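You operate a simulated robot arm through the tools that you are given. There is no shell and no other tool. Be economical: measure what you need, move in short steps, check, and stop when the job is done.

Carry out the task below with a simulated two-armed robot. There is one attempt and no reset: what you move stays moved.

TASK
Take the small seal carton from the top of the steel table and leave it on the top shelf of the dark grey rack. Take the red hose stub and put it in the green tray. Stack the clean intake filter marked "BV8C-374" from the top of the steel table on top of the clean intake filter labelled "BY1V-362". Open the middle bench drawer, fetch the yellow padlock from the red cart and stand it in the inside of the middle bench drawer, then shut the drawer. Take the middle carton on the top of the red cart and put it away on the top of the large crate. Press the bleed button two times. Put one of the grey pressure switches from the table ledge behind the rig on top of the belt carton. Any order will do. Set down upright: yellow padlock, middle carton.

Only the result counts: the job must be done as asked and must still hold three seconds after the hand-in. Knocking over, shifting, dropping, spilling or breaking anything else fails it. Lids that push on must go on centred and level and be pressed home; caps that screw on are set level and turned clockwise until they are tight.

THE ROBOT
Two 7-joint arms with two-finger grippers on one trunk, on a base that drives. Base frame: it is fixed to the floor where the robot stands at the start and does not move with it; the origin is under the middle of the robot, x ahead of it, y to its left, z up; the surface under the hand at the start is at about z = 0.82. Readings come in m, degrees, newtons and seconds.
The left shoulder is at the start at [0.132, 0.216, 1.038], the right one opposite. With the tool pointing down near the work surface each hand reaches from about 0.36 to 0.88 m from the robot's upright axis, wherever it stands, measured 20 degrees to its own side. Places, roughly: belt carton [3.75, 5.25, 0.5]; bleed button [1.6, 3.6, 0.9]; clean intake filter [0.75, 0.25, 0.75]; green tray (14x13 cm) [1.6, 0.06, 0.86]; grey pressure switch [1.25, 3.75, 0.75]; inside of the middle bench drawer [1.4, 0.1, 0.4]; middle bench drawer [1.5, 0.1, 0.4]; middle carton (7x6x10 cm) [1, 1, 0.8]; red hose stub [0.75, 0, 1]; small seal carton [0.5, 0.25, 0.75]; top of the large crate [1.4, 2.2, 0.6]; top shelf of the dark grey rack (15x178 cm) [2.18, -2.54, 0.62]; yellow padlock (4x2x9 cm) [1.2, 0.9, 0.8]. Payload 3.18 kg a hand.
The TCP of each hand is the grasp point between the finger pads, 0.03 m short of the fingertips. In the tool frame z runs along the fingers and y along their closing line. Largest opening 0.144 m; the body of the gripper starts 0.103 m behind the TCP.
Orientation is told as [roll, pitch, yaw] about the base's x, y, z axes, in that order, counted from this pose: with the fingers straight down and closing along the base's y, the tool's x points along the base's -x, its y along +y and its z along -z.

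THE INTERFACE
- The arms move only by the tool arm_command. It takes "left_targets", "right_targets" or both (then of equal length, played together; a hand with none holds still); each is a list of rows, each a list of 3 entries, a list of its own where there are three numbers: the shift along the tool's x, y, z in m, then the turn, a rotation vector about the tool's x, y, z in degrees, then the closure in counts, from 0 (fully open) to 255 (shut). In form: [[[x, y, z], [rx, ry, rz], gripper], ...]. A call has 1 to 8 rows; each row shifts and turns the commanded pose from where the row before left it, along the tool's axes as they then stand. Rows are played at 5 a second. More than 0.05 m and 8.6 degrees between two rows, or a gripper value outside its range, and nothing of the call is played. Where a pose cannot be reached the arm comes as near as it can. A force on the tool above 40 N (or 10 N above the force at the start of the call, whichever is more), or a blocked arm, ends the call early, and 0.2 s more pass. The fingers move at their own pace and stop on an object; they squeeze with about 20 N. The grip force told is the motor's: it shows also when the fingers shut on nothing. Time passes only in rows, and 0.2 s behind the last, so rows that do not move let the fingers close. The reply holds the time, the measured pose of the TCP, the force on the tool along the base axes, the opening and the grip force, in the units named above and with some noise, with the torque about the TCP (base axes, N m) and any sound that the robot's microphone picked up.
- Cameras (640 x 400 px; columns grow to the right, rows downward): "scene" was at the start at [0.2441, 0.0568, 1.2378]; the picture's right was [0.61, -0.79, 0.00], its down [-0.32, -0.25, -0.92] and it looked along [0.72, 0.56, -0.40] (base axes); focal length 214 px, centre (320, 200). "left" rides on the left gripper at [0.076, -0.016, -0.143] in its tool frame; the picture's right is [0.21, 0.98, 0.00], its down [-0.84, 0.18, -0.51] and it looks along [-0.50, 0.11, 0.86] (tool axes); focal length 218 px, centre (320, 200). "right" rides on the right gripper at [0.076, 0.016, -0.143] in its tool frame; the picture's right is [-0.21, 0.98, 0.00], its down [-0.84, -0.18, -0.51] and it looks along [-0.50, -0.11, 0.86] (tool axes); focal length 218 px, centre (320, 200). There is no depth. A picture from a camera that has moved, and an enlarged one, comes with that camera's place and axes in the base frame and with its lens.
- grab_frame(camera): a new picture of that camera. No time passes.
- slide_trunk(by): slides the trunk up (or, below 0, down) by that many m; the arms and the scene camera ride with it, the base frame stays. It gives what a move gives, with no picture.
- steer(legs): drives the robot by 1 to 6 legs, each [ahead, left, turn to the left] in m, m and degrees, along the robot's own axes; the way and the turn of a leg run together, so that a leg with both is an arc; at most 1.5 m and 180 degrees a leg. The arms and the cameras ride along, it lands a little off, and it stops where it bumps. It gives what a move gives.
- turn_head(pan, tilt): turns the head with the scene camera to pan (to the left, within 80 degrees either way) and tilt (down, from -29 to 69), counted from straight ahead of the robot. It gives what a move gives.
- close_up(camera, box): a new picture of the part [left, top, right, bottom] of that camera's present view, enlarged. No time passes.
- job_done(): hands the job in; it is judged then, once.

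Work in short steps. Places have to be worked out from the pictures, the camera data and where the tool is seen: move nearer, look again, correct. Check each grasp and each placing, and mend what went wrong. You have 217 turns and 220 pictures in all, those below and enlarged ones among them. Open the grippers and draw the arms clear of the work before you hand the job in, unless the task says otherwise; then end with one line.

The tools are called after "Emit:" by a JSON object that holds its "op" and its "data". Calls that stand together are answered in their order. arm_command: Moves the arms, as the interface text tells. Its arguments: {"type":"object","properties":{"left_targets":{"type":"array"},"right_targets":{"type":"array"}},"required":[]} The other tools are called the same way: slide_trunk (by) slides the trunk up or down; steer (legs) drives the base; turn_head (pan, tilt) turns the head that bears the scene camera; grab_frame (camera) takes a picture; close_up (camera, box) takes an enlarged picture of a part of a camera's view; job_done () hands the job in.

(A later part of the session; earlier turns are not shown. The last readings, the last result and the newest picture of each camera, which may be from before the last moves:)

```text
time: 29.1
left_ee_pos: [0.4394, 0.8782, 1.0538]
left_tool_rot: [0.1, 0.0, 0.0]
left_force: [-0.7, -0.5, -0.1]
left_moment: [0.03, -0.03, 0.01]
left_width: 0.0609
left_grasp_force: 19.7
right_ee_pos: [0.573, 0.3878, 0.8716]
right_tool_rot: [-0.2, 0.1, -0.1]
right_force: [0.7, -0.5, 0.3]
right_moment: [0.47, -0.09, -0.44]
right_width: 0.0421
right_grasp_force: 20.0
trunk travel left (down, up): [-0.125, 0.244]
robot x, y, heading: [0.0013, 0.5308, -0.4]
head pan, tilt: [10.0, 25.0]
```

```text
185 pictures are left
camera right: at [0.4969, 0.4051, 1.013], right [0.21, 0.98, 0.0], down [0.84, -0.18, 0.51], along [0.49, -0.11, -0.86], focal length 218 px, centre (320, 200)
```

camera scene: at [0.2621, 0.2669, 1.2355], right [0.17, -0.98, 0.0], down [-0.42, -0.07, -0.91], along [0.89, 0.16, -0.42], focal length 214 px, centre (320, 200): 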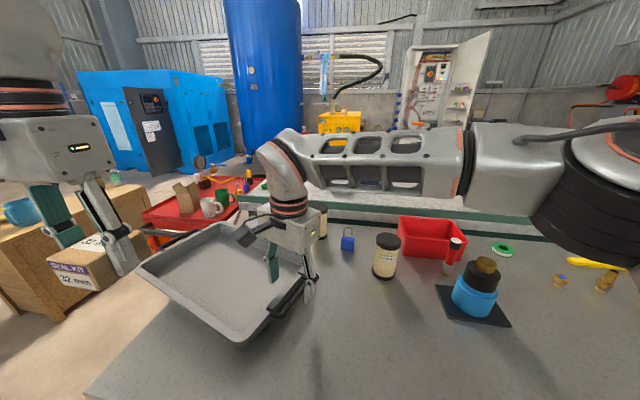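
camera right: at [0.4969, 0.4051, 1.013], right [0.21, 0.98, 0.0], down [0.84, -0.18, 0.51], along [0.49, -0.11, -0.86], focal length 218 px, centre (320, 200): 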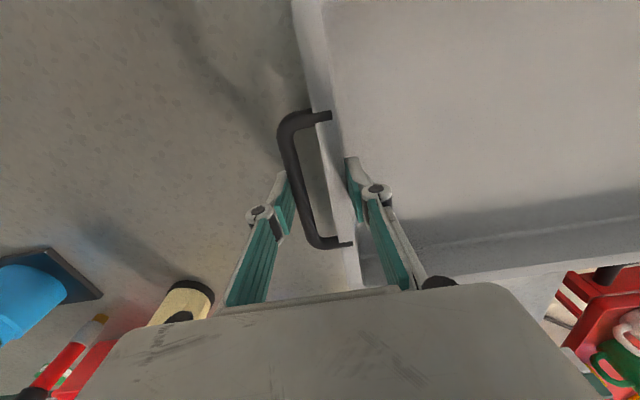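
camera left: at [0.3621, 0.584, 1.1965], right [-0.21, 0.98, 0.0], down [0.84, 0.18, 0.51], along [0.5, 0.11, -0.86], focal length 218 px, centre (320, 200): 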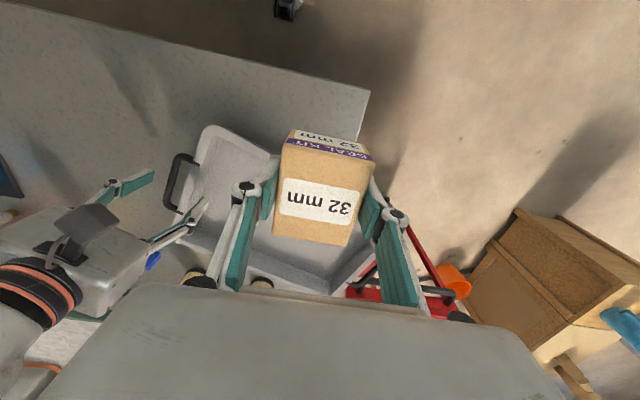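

The tray turned with the hand. Now the slide.

Emit:
{"op": "arm_command", "data": {"right_targets": [[[-0.002, -0.032, 0], [0, 0, 0], 255], [[-0.002, -0.032, 0], [0, 0, 0], 255], [[-0.002, -0.032, 0], [0, 0, 0], 255], [[-0.001, -0.032, 0], [0, 0, 0], 255], [[-0.001, -0.032, 0], [0, 0, 0], 255]]}}

Emit:
{"op": "grab_frame", "data": {"camera": "right"}}

Emit:
{"op": "grab_frame", "data": {"camera": "scene"}}

```text
time: 30.3
left_ee_pos: [0.4388, 0.8782, 1.0553]
left_tool_rot: [0.0, 0.1, -0.2]
left_force: [0.7, 0.1, -0.3]
left_moment: [0.02, 0.02, -0.01]
left_width: 0.0612
left_grasp_force: 20.2
right_ee_pos: [0.5813, 0.2258, 0.8694]
right_tool_rot: [-0.1, 0.0, -0.2]
right_force: [-1.5, -0.3, 1.0]
right_moment: [0.55, -0.51, -0.03]
right_width: 0.0423
right_grasp_force: 19.9
trunk travel left (down, up): [-0.125, 0.244]
robot x, y, heading: [-0.0015, 0.5305, 0.0]
head pan, tilt: [10.0, 25.0]
```

```text
184 pictures are left
camera right: at [0.5047, 0.243, 1.0122], right [0.21, 0.98, 0.0], down [0.84, -0.18, 0.51], along [0.49, -0.11, -0.86], focal length 218 px, centre (320, 200)
```

right: 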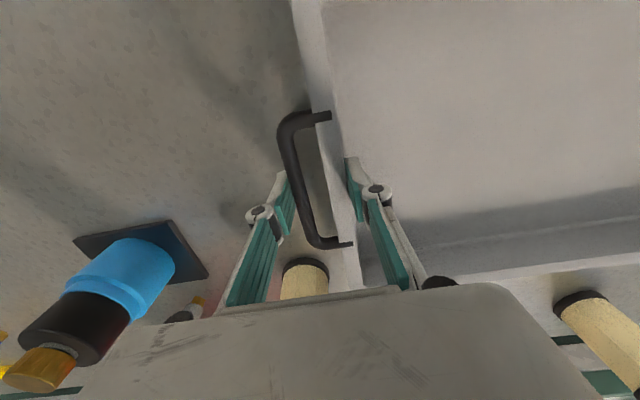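

```text
183 pictures are left
camera scene: at [0.2624, 0.545, 1.2356], right [0.17, -0.99, 0.0], down [-0.42, -0.07, -0.91], along [0.89, 0.16, -0.42], focal length 214 px, centre (320, 200)
```

scene: 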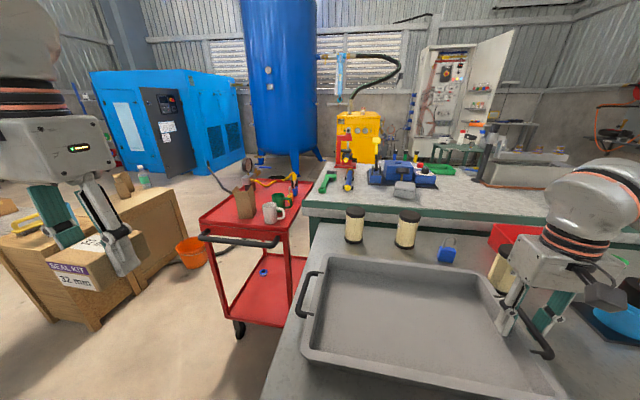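

The tray looks right again. I release and lift the right hand, then return to the starting pose to compare with the first pictures.

Emit:
{"op": "arm_command", "data": {"right_targets": [[[0, 0, 0], [0, 0, 0], 113], [[0, 0, 0], [0, 0, 0], 113], [[0, 0, -0.045], [0, 0, 0], 113], [[0, 0, -0.045], [0, 0, 0], 113], [[0, 0, -0.045], [0, 0, 0], 113]]}}

```text
time: 31.5
left_ee_pos: [0.4385, 0.8784, 1.0545]
left_tool_rot: [0.0, 0.0, 0.0]
left_force: [0.1, -0.3, -0.6]
left_moment: [-0.01, -0.04, 0.03]
left_width: 0.0614
left_grasp_force: 20.2
right_ee_pos: [0.5805, 0.2272, 1.0051]
right_tool_rot: [0.0, 0.0, -0.3]
right_force: [-0.1, -0.3, -0.1]
right_moment: [0.02, -0.01, 0.02]
right_width: 0.0805
right_grasp_force: 0.0
trunk travel left (down, up): [-0.125, 0.244]
robot x, y, heading: [0.0035, 0.5328, -0.1]
head pan, tilt: [10.0, 25.0]
```

Driving back to y ≈ 0 and matching the head pose.

Emit:
{"op": "steer", "data": {"legs": [[0, -0.53, 0]]}}

Emit:
{"op": "turn_head", "data": {"pan": 0, "tilt": 35}}

Emit:
{"op": "grab_frame", "data": {"camera": "scene"}}

Emit:
{"op": "turn_head", "data": {"pan": 37.9, "tilt": 23.7}}

Emit:
{"op": "grab_frame", "data": {"camera": "scene"}}

```text
time: 36.6
left_ee_pos: [0.4385, 0.346, 1.0536]
left_tool_rot: [0.1, 0.1, -0.2]
left_force: [-0.2, 0.3, -0.6]
left_moment: [0.0, 0.02, 0.01]
left_width: 0.0612
left_grasp_force: 19.6
right_ee_pos: [0.5799, -0.3065, 1.0041]
right_tool_rot: [-0.1, 0.2, -0.3]
right_force: [-0.3, 0.3, -0.9]
right_moment: [0.03, 0.01, 0.02]
right_width: 0.0802
right_grasp_force: 0.0
trunk travel left (down, up): [-0.125, 0.244]
robot x, y, heading: [0.0011, 0.0008, -0.1]
head pan, tilt: [10.0, 25.0]
```

```text
time: 37.4
left_ee_pos: [0.4394, 0.3466, 1.0532]
left_tool_rot: [-0.1, 0.1, -0.1]
left_force: [-0.1, 0.7, -1.6]
left_moment: [0.0, 0.03, -0.01]
left_width: 0.0613
left_grasp_force: 19.4
right_ee_pos: [0.5797, -0.3055, 1.0039]
right_tool_rot: [-0.1, 0.2, -0.2]
right_force: [0.1, -1.1, 0.2]
right_moment: [0.03, -0.02, 0.05]
right_width: 0.0801
right_grasp_force: 0.0
trunk travel left (down, up): [-0.125, 0.244]
robot x, y, heading: [-0.0005, -0.0042, 0.1]
head pan, tilt: [0.0, 35.0]
```

```text
182 pictures are left
camera scene: at [0.2584, -0.0021, 1.2198], right [0.0, -1.0, 0.0], down [-0.57, 0.0, -0.82], along [0.82, 0.0, -0.57], focal length 214 px, centre (320, 200)
```

scene: 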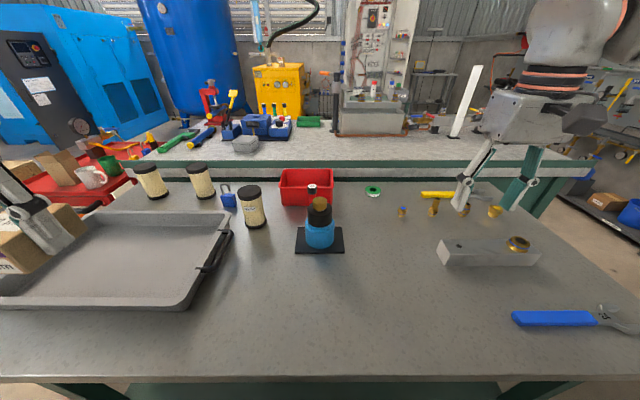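

```text
time: 38.4
left_ee_pos: [0.4404, 0.3455, 1.0535]
left_tool_rot: [0.0, 0.0, -0.1]
left_force: [0.0, 0.4, -1.1]
left_moment: [0.0, -0.02, 0.03]
left_width: 0.0613
left_grasp_force: 19.9
right_ee_pos: [0.5785, -0.3063, 1.0042]
right_tool_rot: [0.0, 0.0, -0.3]
right_force: [0.1, -0.5, -0.1]
right_moment: [0.02, -0.02, -0.03]
right_width: 0.08
right_grasp_force: 0.1
trunk travel left (down, up): [-0.125, 0.244]
robot x, y, heading: [-0.0021, -0.0036, -0.1]
head pan, tilt: [37.9, 23.7]
```

```text
181 pictures are left
camera scene: at [0.2436, 0.0546, 1.2376], right [0.61, -0.79, 0.0], down [-0.32, -0.25, -0.92], along [0.72, 0.56, -0.4], focal length 214 px, centre (320, 200)
```

scene: 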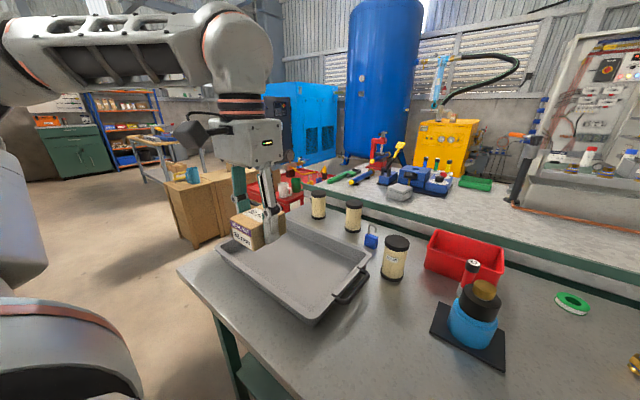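

The tray appears back within a few millimetres. I repeat the very first close-up to compare the handle and corner closely.

Emit:
{"op": "close_up", "data": {"camera": "scene", "box": [300, 180, 520, 320]}}

```text
2.86 times, centred on (410, 250) of scene
camera zoom: at [0.2436, 0.0546, 1.2376], right [0.61, -0.79, 0.0], down [-0.32, -0.25, -0.92], along [0.72, 0.56, -0.4], focal length 613 px, centre (63, 57)
```

zoom: 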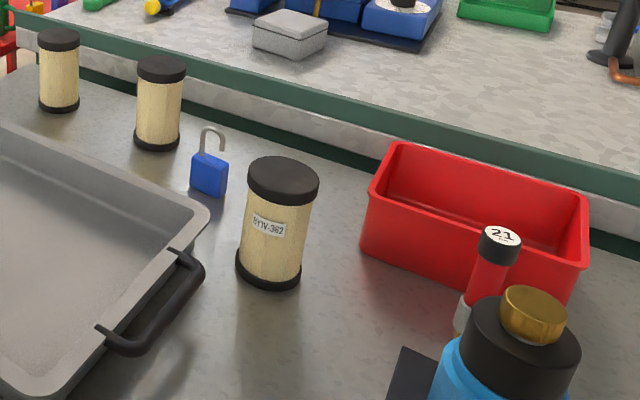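

The tray is within about 3 mm of its original place; I leave it. Now the stub: I shift 0.2 m left (both hands are high and clear).

Emit:
{"op": "steer", "data": {"legs": [[0, 0.22, 0]]}}

Emit:
{"op": "arm_command", "data": {"right_targets": [[[-0.03, 0.02, 0], [0, 0, 0], 120], [[-0.04, 0.02, 0], [0, 0, 0], 120], [[-0.04, 0.02, 0], [0, 0, 0], 120], [[-0.04, 0.02, 0], [0, 0, 0], 120], [[0, 0.02, 0], [0, 0, 0], 120]]}}

Emit:
{"op": "grab_frame", "data": {"camera": "right"}}

```text
time: 41.0
left_ee_pos: [0.4399, 0.5671, 1.0534]
left_tool_rot: [0.0, 0.0, -0.2]
left_force: [0.0, 0.5, -0.6]
left_moment: [-0.03, -0.01, -0.01]
left_width: 0.0611
left_grasp_force: 19.8
right_ee_pos: [0.5792, -0.086, 1.0053]
right_tool_rot: [0.0, 0.2, -0.3]
right_force: [0.9, 0.3, 1.1]
right_moment: [-0.01, -0.01, 0.02]
right_width: 0.0803
right_grasp_force: 0.0
trunk travel left (down, up): [-0.125, 0.244]
robot x, y, heading: [0.0015, 0.2196, -0.3]
head pan, tilt: [37.9, 23.7]
```

```text
time: 42.2
left_ee_pos: [0.4398, 0.5678, 1.053]
left_tool_rot: [0.0, 0.1, -0.2]
left_force: [0.1, 0.6, -0.6]
left_moment: [-0.03, 0.0, 0.02]
left_width: 0.0615
left_grasp_force: 20.0
right_ee_pos: [0.6309, -0.0363, 1.0054]
right_tool_rot: [-0.1, 0.2, -0.4]
right_force: [0.7, 0.6, 0.0]
right_moment: [0.01, -0.01, 0.04]
right_width: 0.0761
right_grasp_force: 0.0
right hand out of reach, approached as far as the arm can: row 2, 3, 4
trunk travel left (down, up): [-0.125, 0.244]
robot x, y, heading: [-0.0013, 0.2189, 0.1]
head pan, tilt: [37.9, 23.7]
```

```text
179 pictures are left
camera right: at [0.5535, -0.0176, 1.1477], right [0.21, 0.98, 0.0], down [0.84, -0.18, 0.51], along [0.49, -0.11, -0.86], focal length 218 px, centre (320, 200)
```

right: 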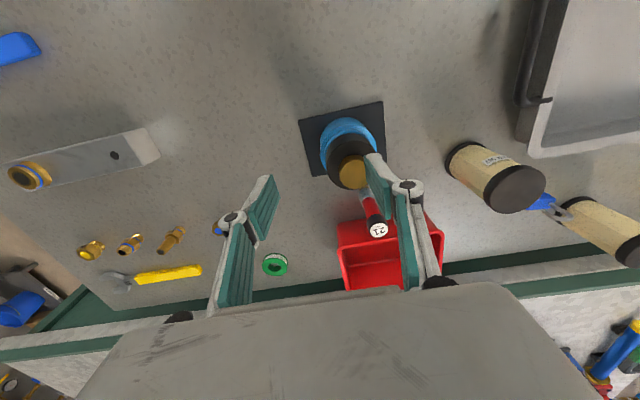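

At this height the reach is short. I pull the right hand back over bare table, lower the trunk by 0.1 m and raise the hand relative to it.

Emit:
{"op": "arm_command", "data": {"right_targets": [[[0.04, -0.02, 0], [0, 0, 0], 120], [[0.04, -0.02, 0], [0, 0, 0], 120], [[0.03, -0.02, 0], [0, 0, 0], 120]]}}

Emit:
{"op": "slide_trunk", "data": {"by": -0.1}}

```text
time: 43.0
left_ee_pos: [0.4402, 0.5653, 1.054]
left_tool_rot: [0.0, 0.0, -0.3]
left_force: [-0.6, -0.6, 0.0]
left_moment: [0.04, -0.05, -0.01]
left_width: 0.0612
left_grasp_force: 20.1
right_ee_pos: [0.5199, -0.0966, 1.0056]
right_tool_rot: [-0.1, 0.1, -0.3]
right_force: [0.6, 1.3, 0.0]
right_moment: [0.01, 0.0, 0.02]
right_width: 0.0761
right_grasp_force: 0.1
trunk travel left (down, up): [-0.125, 0.244]
robot x, y, heading: [-0.0021, 0.2192, -0.3]
head pan, tilt: [37.9, 23.7]
```

```text
time: 44.3
left_ee_pos: [0.438, 0.5668, 0.954]
left_tool_rot: [0.1, -0.1, -0.2]
left_force: [-0.5, -0.4, -0.7]
left_moment: [-0.01, -0.05, 0.04]
left_width: 0.0613
left_grasp_force: 19.7
right_ee_pos: [0.5178, -0.0949, 0.907]
right_tool_rot: [0.0, -0.1, -0.3]
right_force: [-0.6, -0.1, 0.6]
right_moment: [-0.01, -0.02, 0.02]
right_width: 0.0761
right_grasp_force: 0.0
trunk travel left (down, up): [-0.025, 0.344]
robot x, y, heading: [0.0003, 0.2158, -0.1]
head pan, tilt: [37.9, 23.7]
```

Wrong direction: the reach grows as the hand goes lower relative to the shoulder. I raise the trunk by 0.3 m instead.

Emit:
{"op": "slide_trunk", "data": {"by": 0.3}}

Emit:
{"op": "arm_command", "data": {"right_targets": [[[-0.02, 0.02, 0.04], [0, 0, 0], 120], [[-0.02, 0.02, 0.04], [0, 0, 0], 120], [[-0.02, 0.02, 0.04], [0, 0, 0], 120], [[-0.04, 0.02, 0.02], [0, 0, 0], 120], [[-0.04, 0.02, 0.01], [0, 0, 0], 120], [[-0.04, 0.013, 0.01], [0, 0, 0], 120], [[-0.03, 0, 0.01], [0, 0, 0], 120]]}}

Emit:
{"op": "grab_frame", "data": {"camera": "right"}}

```text
time: 47.3
left_ee_pos: [0.3556, 0.5663, 1.3587]
left_tool_rot: [-0.1, -18.1, -0.1]
left_force: [0.3, 0.5, -1.5]
left_moment: [0.0, -0.01, 0.0]
left_width: 0.0611
left_grasp_force: 19.8
right_ee_pos: [0.5203, -0.095, 1.2053]
right_tool_rot: [-0.1, -0.1, -0.4]
right_force: [-1.4, 0.2, -0.5]
right_moment: [0.01, 0.02, 0.01]
right_width: 0.0764
right_grasp_force: 0.0
trunk travel left (down, up): [-0.325, 0.044]
robot x, y, heading: [0.0041, 0.2157, -0.2]
head pan, tilt: [37.9, 23.7]
```

```text
time: 48.9
left_ee_pos: [0.3558, 0.567, 1.3598]
left_tool_rot: [-0.1, -18.0, -0.1]
left_force: [-0.1, 0.3, -0.7]
left_moment: [0.01, 0.05, 0.0]
left_width: 0.0613
left_grasp_force: 19.8
right_ee_pos: [0.6701, 0.0081, 1.0516]
right_tool_rot: [-0.1, 0.1, -0.1]
right_force: [0.6, 0.4, 0.6]
right_moment: [0.0, 0.02, 0.06]
right_width: 0.0761
right_grasp_force: 0.0
right hand out of reach, approached as far as the arm can: row 6, 7
trunk travel left (down, up): [-0.325, 0.044]
robot x, y, heading: [-0.0024, 0.2209, -0.2]
head pan, tilt: [37.9, 23.7]
```

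```text
178 pictures are left
camera right: at [0.5934, 0.0252, 1.1937], right [0.21, 0.98, 0.0], down [0.84, -0.18, 0.51], along [0.49, -0.11, -0.86], focal length 218 px, centre (320, 200)
```

right: 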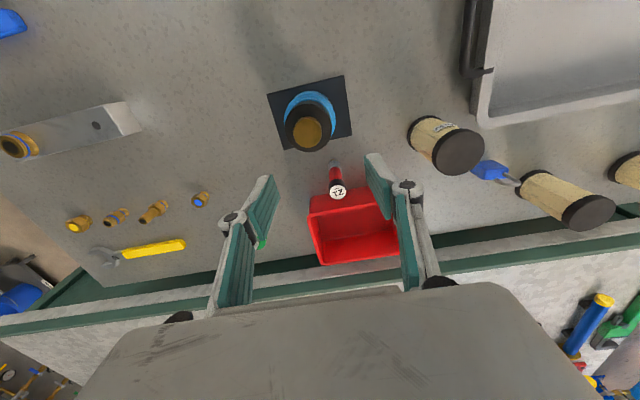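

Lower first, then forward over the stub at (0.733, 0.020).

Emit:
{"op": "arm_command", "data": {"right_targets": [[[0, 0.006, 0.04], [0, 0, 0], 120], [[-0.02, 0.006, 0.02], [0, 0, 0], 120], [[-0.04, 0, 0], [0, 0, 0], 120], [[0, 0, 0], [0, 0, 0], 120]]}}

Emit:
{"op": "grab_frame", "data": {"camera": "right"}}

```text
time: 49.9
left_ee_pos: [0.3552, 0.5675, 1.3589]
left_tool_rot: [0.0, -18.0, -0.1]
left_force: [0.5, -0.7, -0.5]
left_moment: [-0.01, -0.02, 0.01]
left_width: 0.0611
left_grasp_force: 19.8
right_ee_pos: [0.6908, 0.0208, 0.9908]
right_tool_rot: [-0.1, 0.0, -0.4]
right_force: [0.9, 0.3, 0.1]
right_moment: [0.0, -0.01, -0.05]
right_width: 0.076
right_grasp_force: 0.1
right hand out of reach, approached as far as the arm can: row 3
trunk travel left (down, up): [-0.325, 0.044]
robot x, y, heading: [0.0022, 0.2198, -0.1]
head pan, tilt: [37.9, 23.7]
```

```text
177 pictures are left
camera right: at [0.6134, 0.0371, 1.134], right [0.22, 0.98, 0.0], down [0.84, -0.18, 0.51], along [0.5, -0.11, -0.86], focal length 218 px, centre (320, 200)
```

right: 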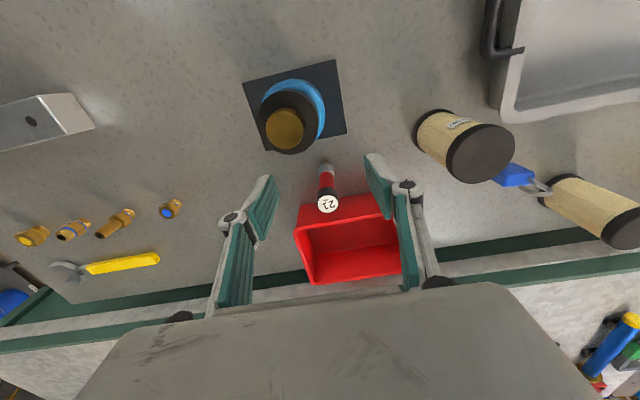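

It may stop short on large rows; I try smaller forward steps.

Emit:
{"op": "arm_command", "data": {"right_targets": [[[-0.01, 0, 0], [0, 0, 0], 120], [[-0.01, 0, 0], [0, 0, 0], 120], [[-0.01, 0, 0], [0, 0, 0], 120], [[-0.01, 0, 0], [0, 0, 0], 120]]}}

```text
time: 50.9
left_ee_pos: [0.3561, 0.5666, 1.3594]
left_tool_rot: [-0.1, -18.0, 0.0]
left_force: [1.0, -0.4, -1.0]
left_moment: [0.01, 0.03, 0.0]
left_width: 0.0611
left_grasp_force: 19.5
right_ee_pos: [0.6905, 0.0199, 0.9922]
right_tool_rot: [-0.1, 0.0, -0.5]
right_force: [0.1, -0.4, 0.7]
right_moment: [-0.01, 0.0, 0.04]
right_width: 0.0763
right_grasp_force: 0.0
right hand out of reach, approached as far as the arm can: row 1, 2, 3, 4
trunk travel left (down, up): [-0.325, 0.044]
robot x, y, heading: [0.0022, 0.2208, -0.3]
head pan, tilt: [37.9, 23.7]
```

The arm is at its limit; the base has some 0.1 m clearance to the table, so I drive 0.045 m ahead, which brings the hand over the stub.

Emit:
{"op": "steer", "data": {"legs": [[0.045, 0, 0]]}}

Emit:
{"op": "grab_frame", "data": {"camera": "right"}}

```text
time: 51.8
left_ee_pos: [0.4018, 0.5667, 1.3585]
left_tool_rot: [-0.1, -17.9, 0.0]
left_force: [1.2, 0.3, 0.0]
left_moment: [0.01, 0.09, 0.02]
left_width: 0.0611
left_grasp_force: 19.7
right_ee_pos: [0.7355, 0.0193, 0.9904]
right_tool_rot: [-0.1, 0.1, -0.4]
right_force: [0.1, 0.7, 0.1]
right_moment: [0.0, 0.08, 0.03]
right_width: 0.0762
right_grasp_force: 0.1
trunk travel left (down, up): [-0.325, 0.044]
robot x, y, heading: [0.0456, 0.2218, -0.4]
head pan, tilt: [37.9, 23.7]
```

```text
176 pictures are left
camera right: at [0.6588, 0.0369, 1.1332], right [0.21, 0.98, 0.0], down [0.84, -0.18, 0.51], along [0.49, -0.11, -0.86], focal length 218 px, centre (320, 200)
```

right: 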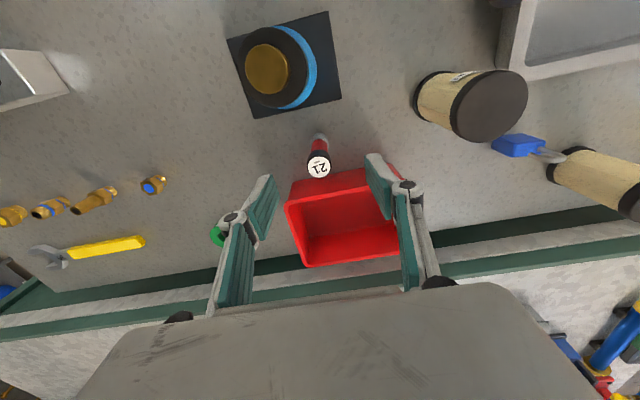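

Exactly over the stub. I descend to z ≈ 0.89 and close.

Emit:
{"op": "arm_command", "data": {"right_targets": [[[0, 0, 0.04], [0, 0, 0], 120], [[0, 0, 0.035], [0, 0, 0], 120], [[0, 0, 0.025], [0, 0, 0], 120], [[0, 0, 0], [0, 0, 0], 255], [[0, 0, 0], [0, 0, 0], 255]]}}

Emit:
{"op": "grab_frame", "data": {"camera": "right"}}

```text
time: 53.0
left_ee_pos: [0.4009, 0.5675, 1.3597]
left_tool_rot: [-0.2, -17.9, -0.2]
left_force: [0.2, 0.2, -0.7]
left_moment: [0.0, 0.04, 0.03]
left_width: 0.0612
left_grasp_force: 20.4
right_ee_pos: [0.7349, 0.0189, 0.8921]
right_tool_rot: [-0.2, 0.0, -0.4]
right_force: [0.3, -0.2, 0.3]
right_moment: [0.01, -0.03, 0.02]
right_width: 0.0218
right_grasp_force: 19.4
trunk travel left (down, up): [-0.325, 0.044]
robot x, y, heading: [0.0439, 0.2203, 0.0]
head pan, tilt: [37.9, 23.7]
```

```text
175 pictures are left
camera right: at [0.6578, 0.0362, 1.0336], right [0.21, 0.98, 0.0], down [0.84, -0.18, 0.51], along [0.5, -0.11, -0.86], focal length 218 px, centre (320, 200)
```

right: 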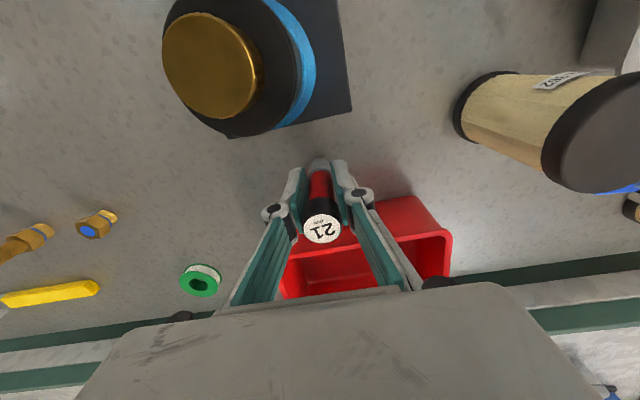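

Gripped. I lift it clear and draw it back.

Emit:
{"op": "arm_command", "data": {"right_targets": [[[0, 0, -0.045], [0, 0, 0], 255], [[0, 0, -0.045], [0, 0, 0], 255], [[0, 0, -0.045], [0, 0, 0], 255], [[0.01, -0.01, -0.045], [0, 0, 0], 255], [[0.04, -0.02, 0], [0, 0, 0], 255], [[0.04, -0.02, 0], [0, 0, 0], 255], [[0.04, -0.02, 0], [0, 0, 0], 255], [[0.04, -0.02, 0], [0, 0, 0], 255]]}}

Emit:
{"op": "grab_frame", "data": {"camera": "right"}}

Emit:
{"op": "grab_frame", "data": {"camera": "left"}}

```text
time: 54.8
left_ee_pos: [0.3981, 0.5657, 1.361]
left_tool_rot: [0.0, -18.1, 0.0]
left_force: [-0.6, -0.5, -1.0]
left_moment: [0.01, -0.01, 0.0]
left_width: 0.0611
left_grasp_force: 20.3
right_ee_pos: [0.5644, -0.0685, 1.0273]
right_tool_rot: [0.0, -0.1, -0.2]
right_force: [-0.3, 0.2, -0.3]
right_moment: [0.04, -0.02, 0.02]
right_width: 0.022
right_grasp_force: 20.1
right hand out of reach, approached as far as the arm can: row 3, 4
trunk travel left (down, up): [-0.325, 0.044]
robot x, y, heading: [0.0401, 0.2183, -0.2]
head pan, tilt: [37.9, 23.7]
```

```text
174 pictures are left
camera right: at [0.4866, -0.0505, 1.1693], right [0.21, 0.98, 0.0], down [0.84, -0.18, 0.51], along [0.5, -0.11, -0.86], focal length 218 px, centre (320, 200)
```

right: 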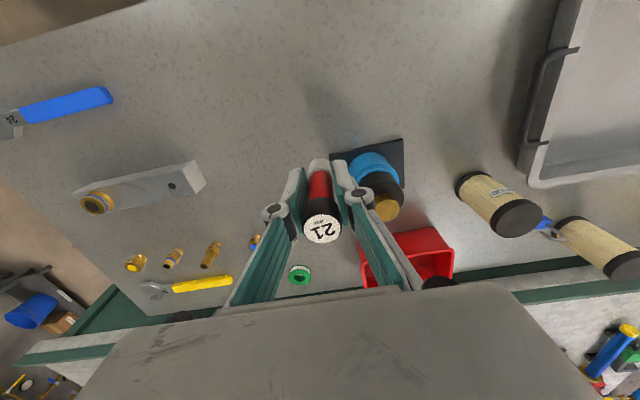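

```text
173 pictures are left
camera left: at [0.2814, 0.55, 1.4717], right [-0.2, 0.98, -0.07], down [0.64, 0.18, 0.74], along [0.74, 0.1, -0.67], focal length 218 px, centre (320, 200)
```

left: 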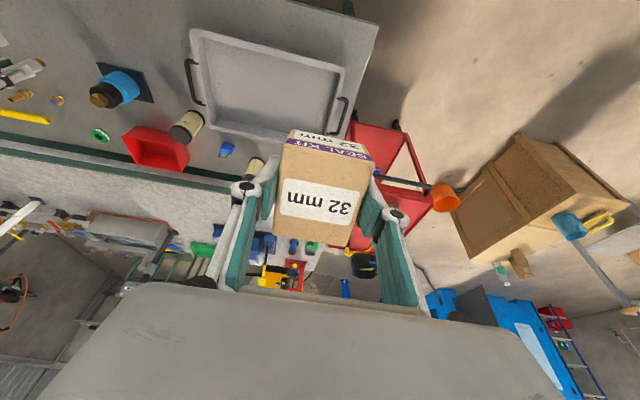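

Both pieces are in hand. I back away from the table and slide right, then look toward the dark grey rack.

Emit:
{"op": "steer", "data": {"legs": [[-0.35, 0, 0], [0, -1.5, 0], [0, -0.3, 0]]}}

Emit:
{"op": "turn_head", "data": {"pan": -20, "tilt": 15}}

Emit:
{"op": "grab_frame", "data": {"camera": "scene"}}

```text
time: 71.1
left_ee_pos: [0.0439, -0.9949, 1.3598]
left_tool_rot: [0.1, -18.0, -0.1]
left_force: [-0.4, 0.5, -0.7]
left_moment: [-0.05, 0.01, 0.01]
left_width: 0.0611
left_grasp_force: 20.2
right_ee_pos: [0.21, -1.6311, 1.0265]
right_tool_rot: [-0.1, 0.1, -0.3]
right_force: [0.0, -0.8, -0.9]
right_moment: [0.01, 0.01, 0.03]
right_width: 0.0218
right_grasp_force: 20.0
trunk travel left (down, up): [-0.325, 0.044]
robot x, y, heading: [-0.3122, -1.3451, -0.4]
head pan, tilt: [37.9, 23.7]
stopped in leg 3: the robot was blocked; the commanded pose is now the measured one
```

```text
time: 72.3
left_ee_pos: [0.0455, -0.9947, 1.3588]
left_tool_rot: [0.0, -18.1, -0.1]
left_force: [-1.2, -0.4, -1.2]
left_moment: [0.0, 0.0, -0.02]
left_width: 0.0614
left_grasp_force: 20.1
right_ee_pos: [0.2099, -1.6298, 1.0256]
right_tool_rot: [-0.1, -0.1, -0.5]
right_force: [0.4, -0.2, -0.9]
right_moment: [-0.03, 0.01, -0.01]
right_width: 0.022
right_grasp_force: 20.0
trunk travel left (down, up): [-0.325, 0.044]
robot x, y, heading: [-0.3089, -1.3471, -0.2]
head pan, tilt: [-20.0, 15.0]
```

```text
172 pictures are left
camera scene: at [-0.1817, -1.3752, 1.4655], right [-0.34, -0.94, 0.0], down [-0.24, 0.09, -0.97], along [0.91, -0.33, -0.26], focal length 214 px, centre (320, 200)
```

scene: 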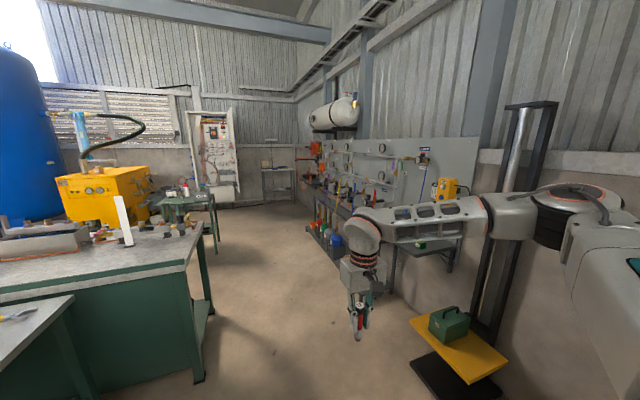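

The robot was blocked on the right by something. I look to the right to find out what and whether anything moved.

Emit:
{"op": "turn_head", "data": {"pan": -70, "tilt": 30}}

Emit:
{"op": "grab_frame", "data": {"camera": "scene"}}

Emit:
{"op": "grab_frame", "data": {"camera": "right"}}

```text
time: 73.5
left_ee_pos: [0.0453, -0.9954, 1.3583]
left_tool_rot: [0.0, -17.9, 0.0]
left_force: [0.2, 0.2, -0.6]
left_moment: [-0.01, 0.0, 0.0]
left_width: 0.0614
left_grasp_force: 19.7
right_ee_pos: [0.2101, -1.6287, 1.027]
right_tool_rot: [-0.1, 0.0, -0.4]
right_force: [1.2, 0.4, -0.8]
right_moment: [0.0, 0.0, 0.03]
right_width: 0.0216
right_grasp_force: 20.0
trunk travel left (down, up): [-0.325, 0.044]
robot x, y, heading: [-0.3085, -1.3435, 0.0]
head pan, tilt: [-70.0, 30.0]
```

```text
171 pictures are left
camera scene: at [-0.2387, -1.4279, 1.4413], right [-0.94, -0.34, 0.0], down [-0.17, 0.47, -0.87], along [0.29, -0.81, -0.5], focal length 214 px, centre (320, 200)
```

scene: 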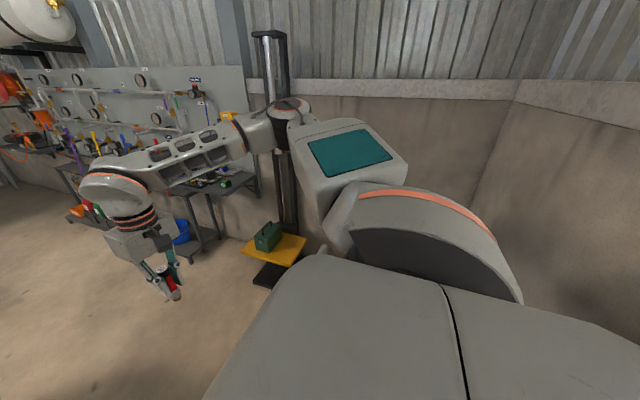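

```text
170 pictures are left
camera right: at [0.1335, -1.6118, 1.1687], right [0.22, 0.98, 0.0], down [0.84, -0.19, 0.51], along [0.49, -0.11, -0.86], focal length 218 px, centre (320, 200)
```

right: 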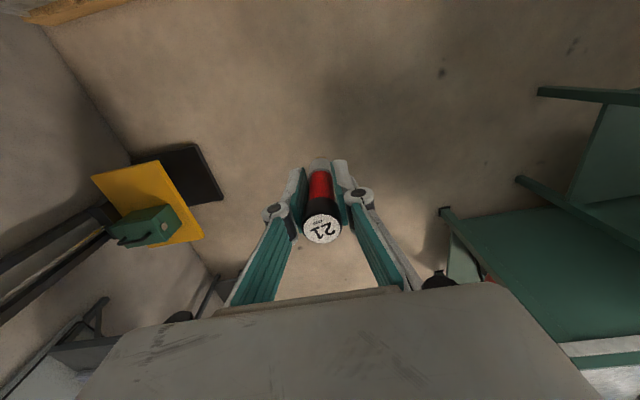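

The base bumped something low at the rear right (probably the blocks), which are heavy. I go forward and then right, keeping between the bench end (y≈−1.06) and the yellow platform (y≈−2.4).

Emit:
{"op": "steer", "data": {"legs": [[0.6, 0, 0], [0.6, -0.3, 0], [0.6, 0, 0]]}}

Emit:
{"op": "turn_head", "data": {"pan": -50, "tilt": 25}}

Emit:
{"op": "grab_frame", "data": {"camera": "scene"}}

```text
time: 83.2
left_ee_pos: [1.8413, -1.3095, 1.3591]
left_tool_rot: [0.1, -18.1, -0.5]
left_force: [0.0, 1.3, -1.7]
left_moment: [0.02, 0.02, 0.01]
left_width: 0.0609
left_grasp_force: 20.1
right_ee_pos: [1.9995, -1.9449, 1.0281]
right_tool_rot: [-0.1, 0.0, -0.9]
right_force: [0.1, 0.1, -1.1]
right_moment: [0.02, 0.03, -0.01]
right_width: 0.022
right_grasp_force: 19.6
trunk travel left (down, up): [-0.325, 0.044]
robot x, y, heading: [1.4833, -1.6529, -0.6]
head pan, tilt: [-70.0, 30.0]
```

```text
time: 84.0
left_ee_pos: [1.8389, -1.3103, 1.3595]
left_tool_rot: [0.0, -18.0, -0.5]
left_force: [-1.1, 0.1, -0.4]
left_moment: [-0.01, 0.0, -0.02]
left_width: 0.0612
left_grasp_force: 20.1
right_ee_pos: [1.9987, -1.9451, 1.0259]
right_tool_rot: [-0.1, -0.1, -0.9]
right_force: [0.1, 0.1, -0.2]
right_moment: [-0.02, 0.03, 0.02]
right_width: 0.0215
right_grasp_force: 20.3
trunk travel left (down, up): [-0.325, 0.044]
robot x, y, heading: [1.4798, -1.6545, -0.5]
head pan, tilt: [-50.0, 25.0]
```

```text
169 pictures are left
camera scene: at [1.5804, -1.7262, 1.4493], right [-0.77, -0.63, 0.0], down [-0.27, 0.33, -0.91], along [0.57, -0.7, -0.42], focal length 214 px, centre (320, 200)
```

scene: 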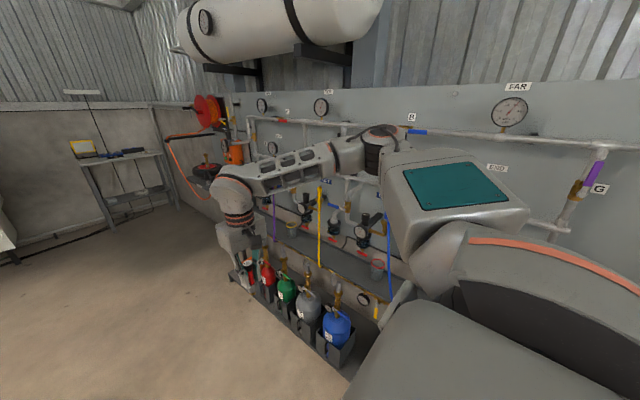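

I go on 0.55 m and turn right to face the rack.

Emit:
{"op": "steer", "data": {"legs": [[0.55, 0.1, 0], [0, 0, -90]]}}

Emit:
{"op": "turn_head", "data": {"pan": 0, "tilt": 30}}

Emit:
{"op": "grab_frame", "data": {"camera": "scene"}}

```text
time: 91.0
left_ee_pos: [2.375, -1.9122, 1.3582]
left_tool_rot: [0.0, -18.0, -89.5]
left_force: [-0.1, -0.1, -0.7]
left_moment: [0.02, -0.01, 0.0]
left_width: 0.0613
left_grasp_force: 19.9
right_ee_pos: [1.7411, -2.0842, 1.0262]
right_tool_rot: [-0.1, 0.0, -89.8]
right_force: [-0.7, 0.4, -0.6]
right_moment: [0.0, 0.0, -0.01]
right_width: 0.0222
right_grasp_force: 20.1
trunk travel left (down, up): [-0.325, 0.044]
robot x, y, heading: [2.0231, -1.5626, -89.7]
head pan, tilt: [-50.0, 25.0]
```

```text
time: 92.2
left_ee_pos: [2.3747, -1.9124, 1.3594]
left_tool_rot: [0.0, -18.0, -89.5]
left_force: [0.5, 0.4, -0.6]
left_moment: [0.02, 0.0, -0.01]
left_width: 0.0616
left_grasp_force: 20.1
right_ee_pos: [1.7421, -2.0846, 1.0264]
right_tool_rot: [-0.1, 0.1, -89.8]
right_force: [-0.5, 0.3, -0.7]
right_moment: [0.02, -0.01, -0.04]
right_width: 0.0217
right_grasp_force: 20.2
trunk travel left (down, up): [-0.325, 0.044]
robot x, y, heading: [2.0241, -1.5599, -89.7]
head pan, tilt: [0.0, 30.0]
```

```text
168 pictures are left
camera scene: at [2.0249, -1.6915, 1.4413], right [-1.0, -0.01, 0.0], down [0.0, 0.5, -0.87], along [0.01, -0.87, -0.5], focal length 214 px, centre (320, 200)
```

scene: 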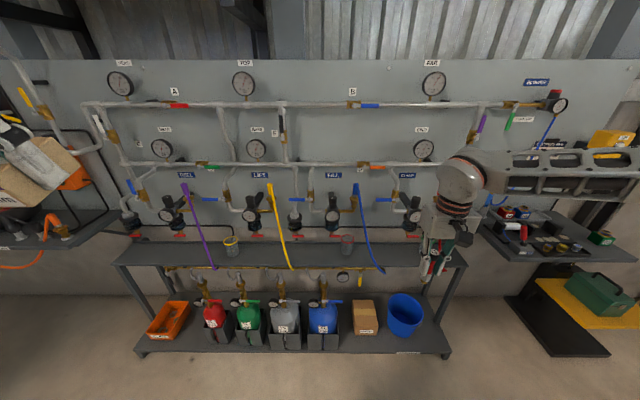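

The top shelf lies at rows 242–267, carrying two jars and crossed by hoses. I zoom in to choose a free spot.

Emit:
{"op": "close_up", "data": {"camera": "scene", "box": [100, 150, 300, 290]}}

Emit:
{"op": "close_up", "data": {"camera": "scene", "box": [270, 150, 470, 290]}}

```text
2.86 times, centred on (200, 220) of scene
camera zoom: at [2.0249, -1.6915, 1.4413], right [-1.0, -0.01, 0.0], down [0.0, 0.5, -0.87], along [0.01, -0.87, -0.5], focal length 613 px, centre (663, 143)
```

zoom: 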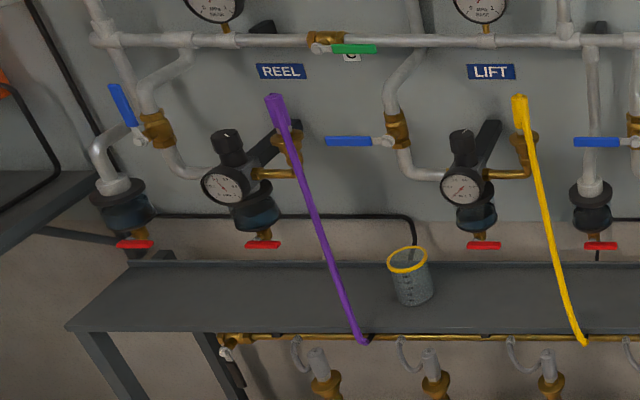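

```text
2.86 times, centred on (370, 220) of scene
camera zoom: at [2.0249, -1.6915, 1.4413], right [-1.0, -0.01, 0.0], down [0.0, 0.5, -0.87], along [0.01, -0.87, -0.5], focal length 613 px, centre (177, 143)
```

zoom: 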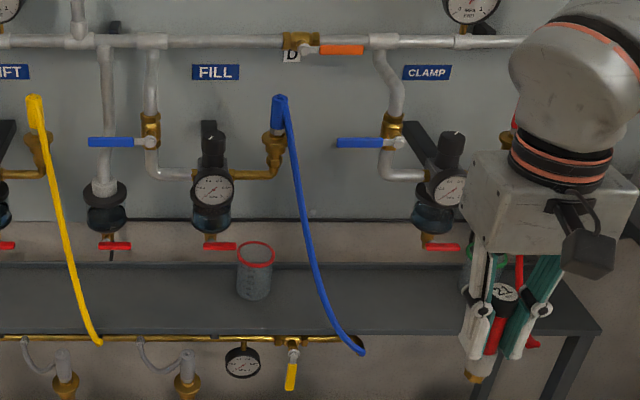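

The regulators overhang the shelf to y≈−2.54, so I aim for the front strip at x≈2.05, between the yellow hose and the jar. I pull the right hand in, level the left hand and lower the trunk.

Emit:
{"op": "slide_trunk", "data": {"by": -0.2}}

Emit:
{"op": "arm_command", "data": {"left_targets": [[[0, 0, 0.02], [0, 6, 0], 255], [[0, 0, 0.02], [0, 6, 0], 255], [[0, 0, 0.02], [0, 6, 0], 255], [[0, 0, 0.0], [0, 0, 0], 255]], "right_targets": [[[0.04, -0.01, 0], [0, 0, 0], 255], [[0.04, -0.01, 0], [0, 0, 0], 255], [[0.04, -0.01, 0], [0, 0, 0], 255], [[0.02, 0, 0], [0, 0, 0], 255]]}}

```text
time: 94.3
left_ee_pos: [2.3759, -1.9644, 1.1091]
left_tool_rot: [-0.3, -7.8, -89.0]
left_force: [-0.1, 1.0, -0.7]
left_moment: [-0.02, 0.02, 0.01]
left_width: 0.0611
left_grasp_force: 19.7
right_ee_pos: [1.7427, -2.0843, 0.828]
right_tool_rot: [0.0, -0.1, -89.8]
right_force: [-0.4, 0.6, -1.0]
right_moment: [-0.01, 0.02, -0.02]
right_width: 0.0219
right_grasp_force: 20.3
trunk travel left (down, up): [-0.125, 0.244]
robot x, y, heading: [2.0216, -1.5625, -89.5]
head pan, tilt: [0.0, 30.0]
```

```text
time: 95.3
left_ee_pos: [2.3542, -1.946, 1.0378]
left_tool_rot: [-0.3, 10.3, -88.9]
left_force: [-0.2, 0.9, -1.0]
left_moment: [-0.01, -0.01, 0.04]
left_width: 0.0613
left_grasp_force: 20.1
left hand out of reach, approached as far as the arm can: row 1
right_ee_pos: [1.7094, -1.9675, 0.8309]
right_tool_rot: [-0.1, 0.1, -89.8]
right_force: [-0.3, 0.6, -1.6]
right_moment: [0.01, 0.02, 0.01]
right_width: 0.0216
right_grasp_force: 19.9
right hand out of reach, approached as far as the arm can: row 3, 4
trunk travel left (down, up): [-0.125, 0.244]
robot x, y, heading: [2.0244, -1.562, -89.4]
head pan, tilt: [0.0, 30.0]
```

Level the left hand, lower the trunk the last 0.1 m, then approach the rack.

Emit:
{"op": "arm_command", "data": {"left_targets": [[[0, 0, 0], [0, -5.1, 0.5], 255], [[0, 0, 0], [0, -5.1, 0.5], 255], [[0, 0, 0], [0, 0, 0], 255]]}}

Emit:
{"op": "slide_trunk", "data": {"by": -0.1}}

Emit:
{"op": "steer", "data": {"legs": [[0, -0.17, -0.6], [0.3, 0, 0]]}}

Emit:
{"op": "grab_frame", "data": {"camera": "scene"}}

Emit:
{"op": "grab_frame", "data": {"camera": "left"}}

```text
time: 96.1
left_ee_pos: [2.3546, -1.9468, 1.0369]
left_tool_rot: [-0.4, 0.2, -90.0]
left_force: [-1.3, 0.4, -1.5]
left_moment: [-0.01, 0.0, 0.01]
left_width: 0.0614
left_grasp_force: 20.3
right_ee_pos: [1.709, -1.9661, 0.8306]
right_tool_rot: [-0.2, 0.2, -89.8]
right_force: [1.1, -0.1, -1.3]
right_moment: [0.01, 0.02, -0.06]
right_width: 0.0219
right_grasp_force: 19.5
trunk travel left (down, up): [-0.125, 0.244]
robot x, y, heading: [2.0219, -1.5621, -89.7]
head pan, tilt: [0.0, 30.0]
```

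```text
time: 97.5
left_ee_pos: [2.3534, -1.9452, 0.9385]
left_tool_rot: [-0.4, 0.0, -90.0]
left_force: [0.2, 0.1, -0.8]
left_moment: [-0.05, 0.0, -0.02]
left_width: 0.0611
left_grasp_force: 20.4
right_ee_pos: [1.7092, -1.9328, 0.6384]
right_tool_rot: [-0.1, 21.5, -89.7]
right_force: [-0.3, 0.3, -1.3]
right_moment: [-0.02, 0.02, -0.01]
right_width: 0.0218
right_grasp_force: 20.2
trunk travel left (down, up): [-0.025, 0.344]
robot x, y, heading: [2.0271, -1.5577, -89.7]
head pan, tilt: [0.0, 30.0]
```

```text
time: 101.2
left_ee_pos: [2.1802, -2.2463, 0.9361]
left_tool_rot: [-0.3, 0.1, -90.2]
left_force: [-0.1, -0.4, -0.8]
left_moment: [0.0, 0.0, -0.05]
left_width: 0.0612
left_grasp_force: 19.5
right_ee_pos: [1.5355, -2.2309, 0.6377]
right_tool_rot: [0.0, 21.7, -90.2]
right_force: [-0.5, 0.3, -0.6]
right_moment: [-0.04, -0.01, 0.01]
right_width: 0.0217
right_grasp_force: 19.9
trunk travel left (down, up): [-0.025, 0.344]
robot x, y, heading: [1.8505, -1.8621, -89.8]
head pan, tilt: [0.0, 30.0]
```

```text
165 pictures are left
camera scene: at [1.8535, -2.2229, 1.0969], right [-1.0, 0.0, 0.0], down [0.0, 0.5, -0.87], along [0.0, -0.87, -0.5], focal length 214 px, centre (320, 200)
```

scene: 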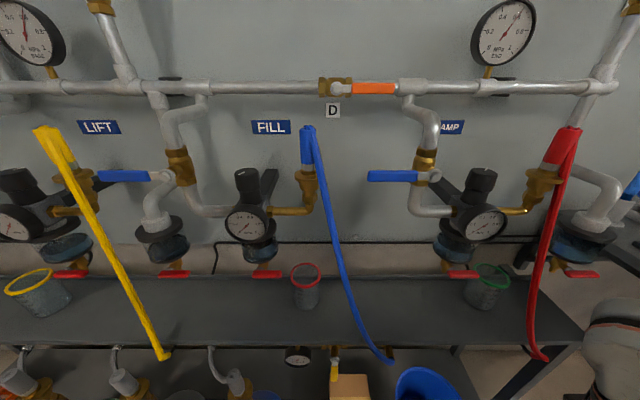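

```text
164 pictures are left
camera left: at [2.1658, -2.1704, 1.0801], right [0.98, 0.2, -0.01], down [0.18, -0.85, 0.5], along [0.1, -0.49, -0.86], focal length 218 px, centre (320, 200)
```

left: 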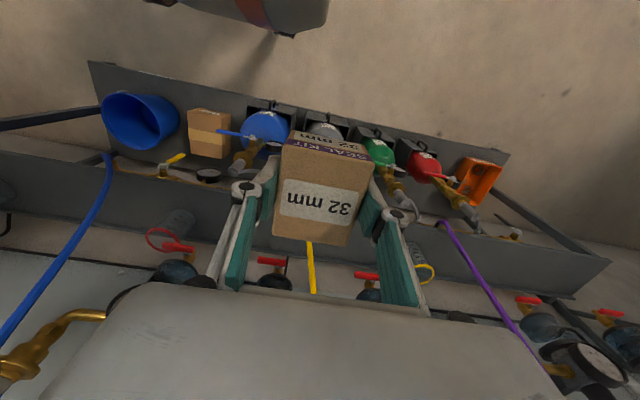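

Free spot confirmed at x≈2.05 between the yellow hose and the red-rimmed jar. I bring the left hand to x 2.05, z 0.74, in front of the shelf.

Emit:
{"op": "arm_command", "data": {"left_targets": [[[0, -0.026, 0.03], [0, 0, 0], 255], [[0, -0.026, 0.04], [0, 0, 0], 255], [[0, -0.026, 0.04], [0, 0, 0], 255], [[0, -0.026, 0.04], [0, 0, 0], 255], [[0, -0.026, 0.04], [0, 0, 0], 255], [[-0.04, 0, 0.0], [0, 0, 0], 255], [[-0.04, 0, 0.0], [0, 0, 0], 255]]}}

Emit:
{"op": "grab_frame", "data": {"camera": "scene"}}

Emit:
{"op": "grab_frame", "data": {"camera": "left"}}

```text
time: 102.8
left_ee_pos: [2.0375, -2.3717, 0.7773]
left_tool_rot: [-0.4, 0.3, -90.2]
left_force: [-0.2, 0.2, 0.0]
left_moment: [0.02, -0.01, -0.02]
left_width: 0.0613
left_grasp_force: 20.6
left hand out of reach, approached as far as the arm can: row 2, 3, 4, 5
right_ee_pos: [1.536, -2.2306, 0.6372]
right_tool_rot: [-0.1, 21.7, -90.2]
right_force: [-0.1, -0.4, -0.8]
right_moment: [0.02, -0.03, -0.03]
right_width: 0.0217
right_grasp_force: 20.1
trunk travel left (down, up): [-0.025, 0.344]
robot x, y, heading: [1.853, -1.8602, -89.9]
head pan, tilt: [0.0, 30.0]
```

```text
163 pictures are left
camera scene: at [1.8536, -2.2232, 1.0967], right [-1.0, 0.0, 0.0], down [0.0, 0.5, -0.87], along [0.0, -0.87, -0.5], focal length 214 px, centre (320, 200)
```

scene: 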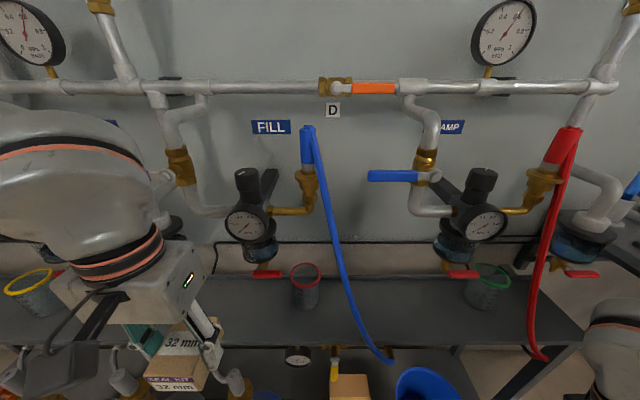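

```text
162 pictures are left
camera left: at [2.0219, -2.2961, 0.9204], right [0.98, 0.2, -0.01], down [0.18, -0.85, 0.5], along [0.1, -0.49, -0.86], focal length 218 px, centre (320, 200)
```

left: 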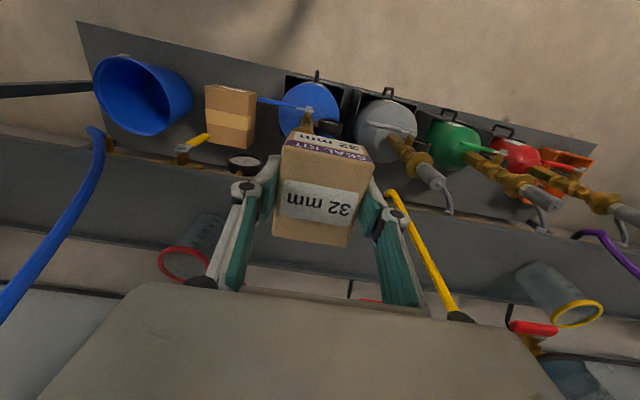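

There is room. I go 0.12 m forward over the shelf at this height and check.

Emit:
{"op": "arm_command", "data": {"left_targets": [[[-0.03, 0, 0.01], [0, 0, 0], 255], [[-0.03, 0, 0.01], [0, 0, 0], 255], [[-0.03, 0, 0.01], [0, 0, 0], 255], [[-0.033, 0, 0.01], [0, 0, 0], 255]]}}

Emit:
{"op": "grab_frame", "data": {"camera": "scene"}}

Emit:
{"op": "grab_frame", "data": {"camera": "left"}}

```text
time: 103.8
left_ee_pos: [2.034, -2.4663, 0.7567]
left_tool_rot: [-0.5, -0.3, -91.1]
left_force: [10.0, 34.1, 13.2]
left_moment: [-4.75, 1.89, -0.78]
left_width: 0.0613
left_grasp_force: 20.2
right_ee_pos: [1.5371, -2.2287, 0.6415]
right_tool_rot: [-0.1, 21.1, -90.0]
right_force: [-0.1, 0.2, -0.4]
right_moment: [-0.03, 0.02, 0.02]
right_width: 0.0219
right_grasp_force: 20.3
trunk travel left (down, up): [-0.025, 0.344]
robot x, y, heading: [1.8534, -1.8582, -89.7]
head pan, tilt: [0.0, 30.0]
stopped in row 4 (left hand): the force on the tool passed its limit at 94 N (the readings are from after the stop); the commanded pose is now the measured one
```

```text
161 pictures are left
camera scene: at [1.8541, -2.2146, 1.1007], right [-1.0, 0.0, 0.0], down [0.0, 0.5, -0.87], along [0.0, -0.87, -0.5], focal length 214 px, centre (320, 200)
```

scene: 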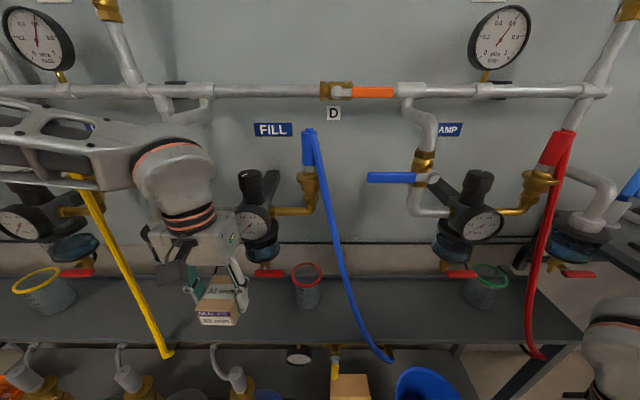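

```text
160 pictures are left
camera left: at [2.0206, -2.3881, 0.8985], right [0.98, 0.19, -0.01], down [0.17, -0.84, 0.51], along [0.09, -0.5, -0.86], focal length 218 px, centre (320, 200)
```

left: 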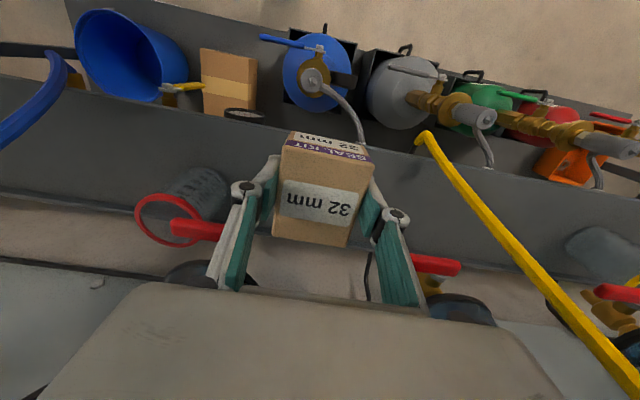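

The wrist touched the FILL regulator knob about 4 cm to the side. I back off 2 cm, shift 4 cm toward the gap centre and try again in small steps.

Emit:
{"op": "arm_command", "data": {"left_targets": [[[0.025, 0, 0], [0, 0, 1], 255], [[0, 0.02, 0], [0, 0, 0], 255], [[0, 0.02, 0.0], [0, 0, 0], 255], [[0, 0, 0.03], [0, 0, 0], 255], [[-0.02, 0, 0.0], [0, 0, 0], 255], [[-0.02, 0, 0.0], [0, 0, 0], 255]]}}

Emit:
{"op": "grab_frame", "data": {"camera": "left"}}

Emit:
{"op": "grab_frame", "data": {"camera": "scene"}}

```text
time: 105.4
left_ee_pos: [2.0771, -2.4411, 0.722]
left_tool_rot: [-0.1, 1.3, -94.9]
left_force: [-0.1, -1.0, -0.3]
left_moment: [0.05, -0.02, -0.03]
left_width: 0.0612
left_grasp_force: 20.6
right_ee_pos: [1.543, -2.2227, 0.6459]
right_tool_rot: [-0.3, 20.7, -89.3]
right_force: [0.2, 1.3, -0.5]
right_moment: [-0.09, -0.04, 0.01]
right_width: 0.0218
right_grasp_force: 19.5
trunk travel left (down, up): [-0.025, 0.344]
robot x, y, heading: [1.8545, -1.8542, -89.2]
head pan, tilt: [0.0, 30.0]
stopped in row 6 (left hand): the arm was blocked; the commanded pose is now the measured one
```

```text
159 pictures are left
camera left: at [2.0671, -2.3658, 0.8667], right [0.99, 0.12, 0.0], down [0.11, -0.87, 0.49], along [0.06, -0.48, -0.87], focal length 218 px, centre (320, 200)
```

left: 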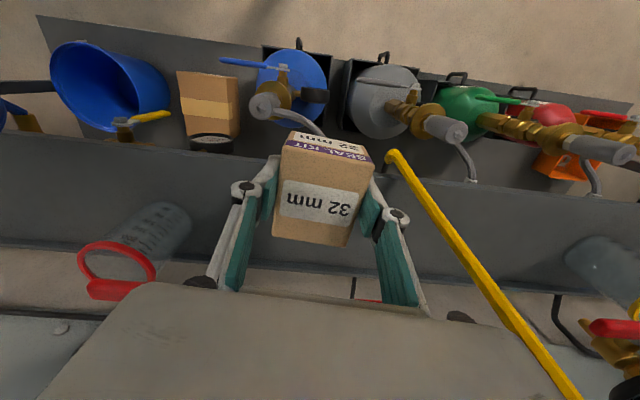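

```text
158 pictures are left
camera scene: at [1.8607, -2.2019, 1.1035], right [-1.0, -0.02, 0.0], down [-0.01, 0.49, -0.87], along [0.01, -0.87, -0.49], focal length 214 px, centre (320, 200)
```

scene: 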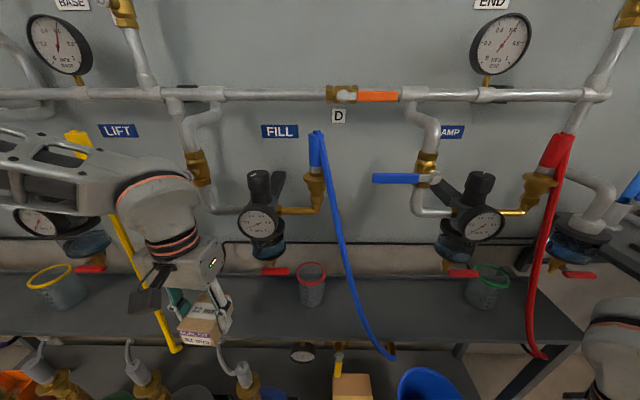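

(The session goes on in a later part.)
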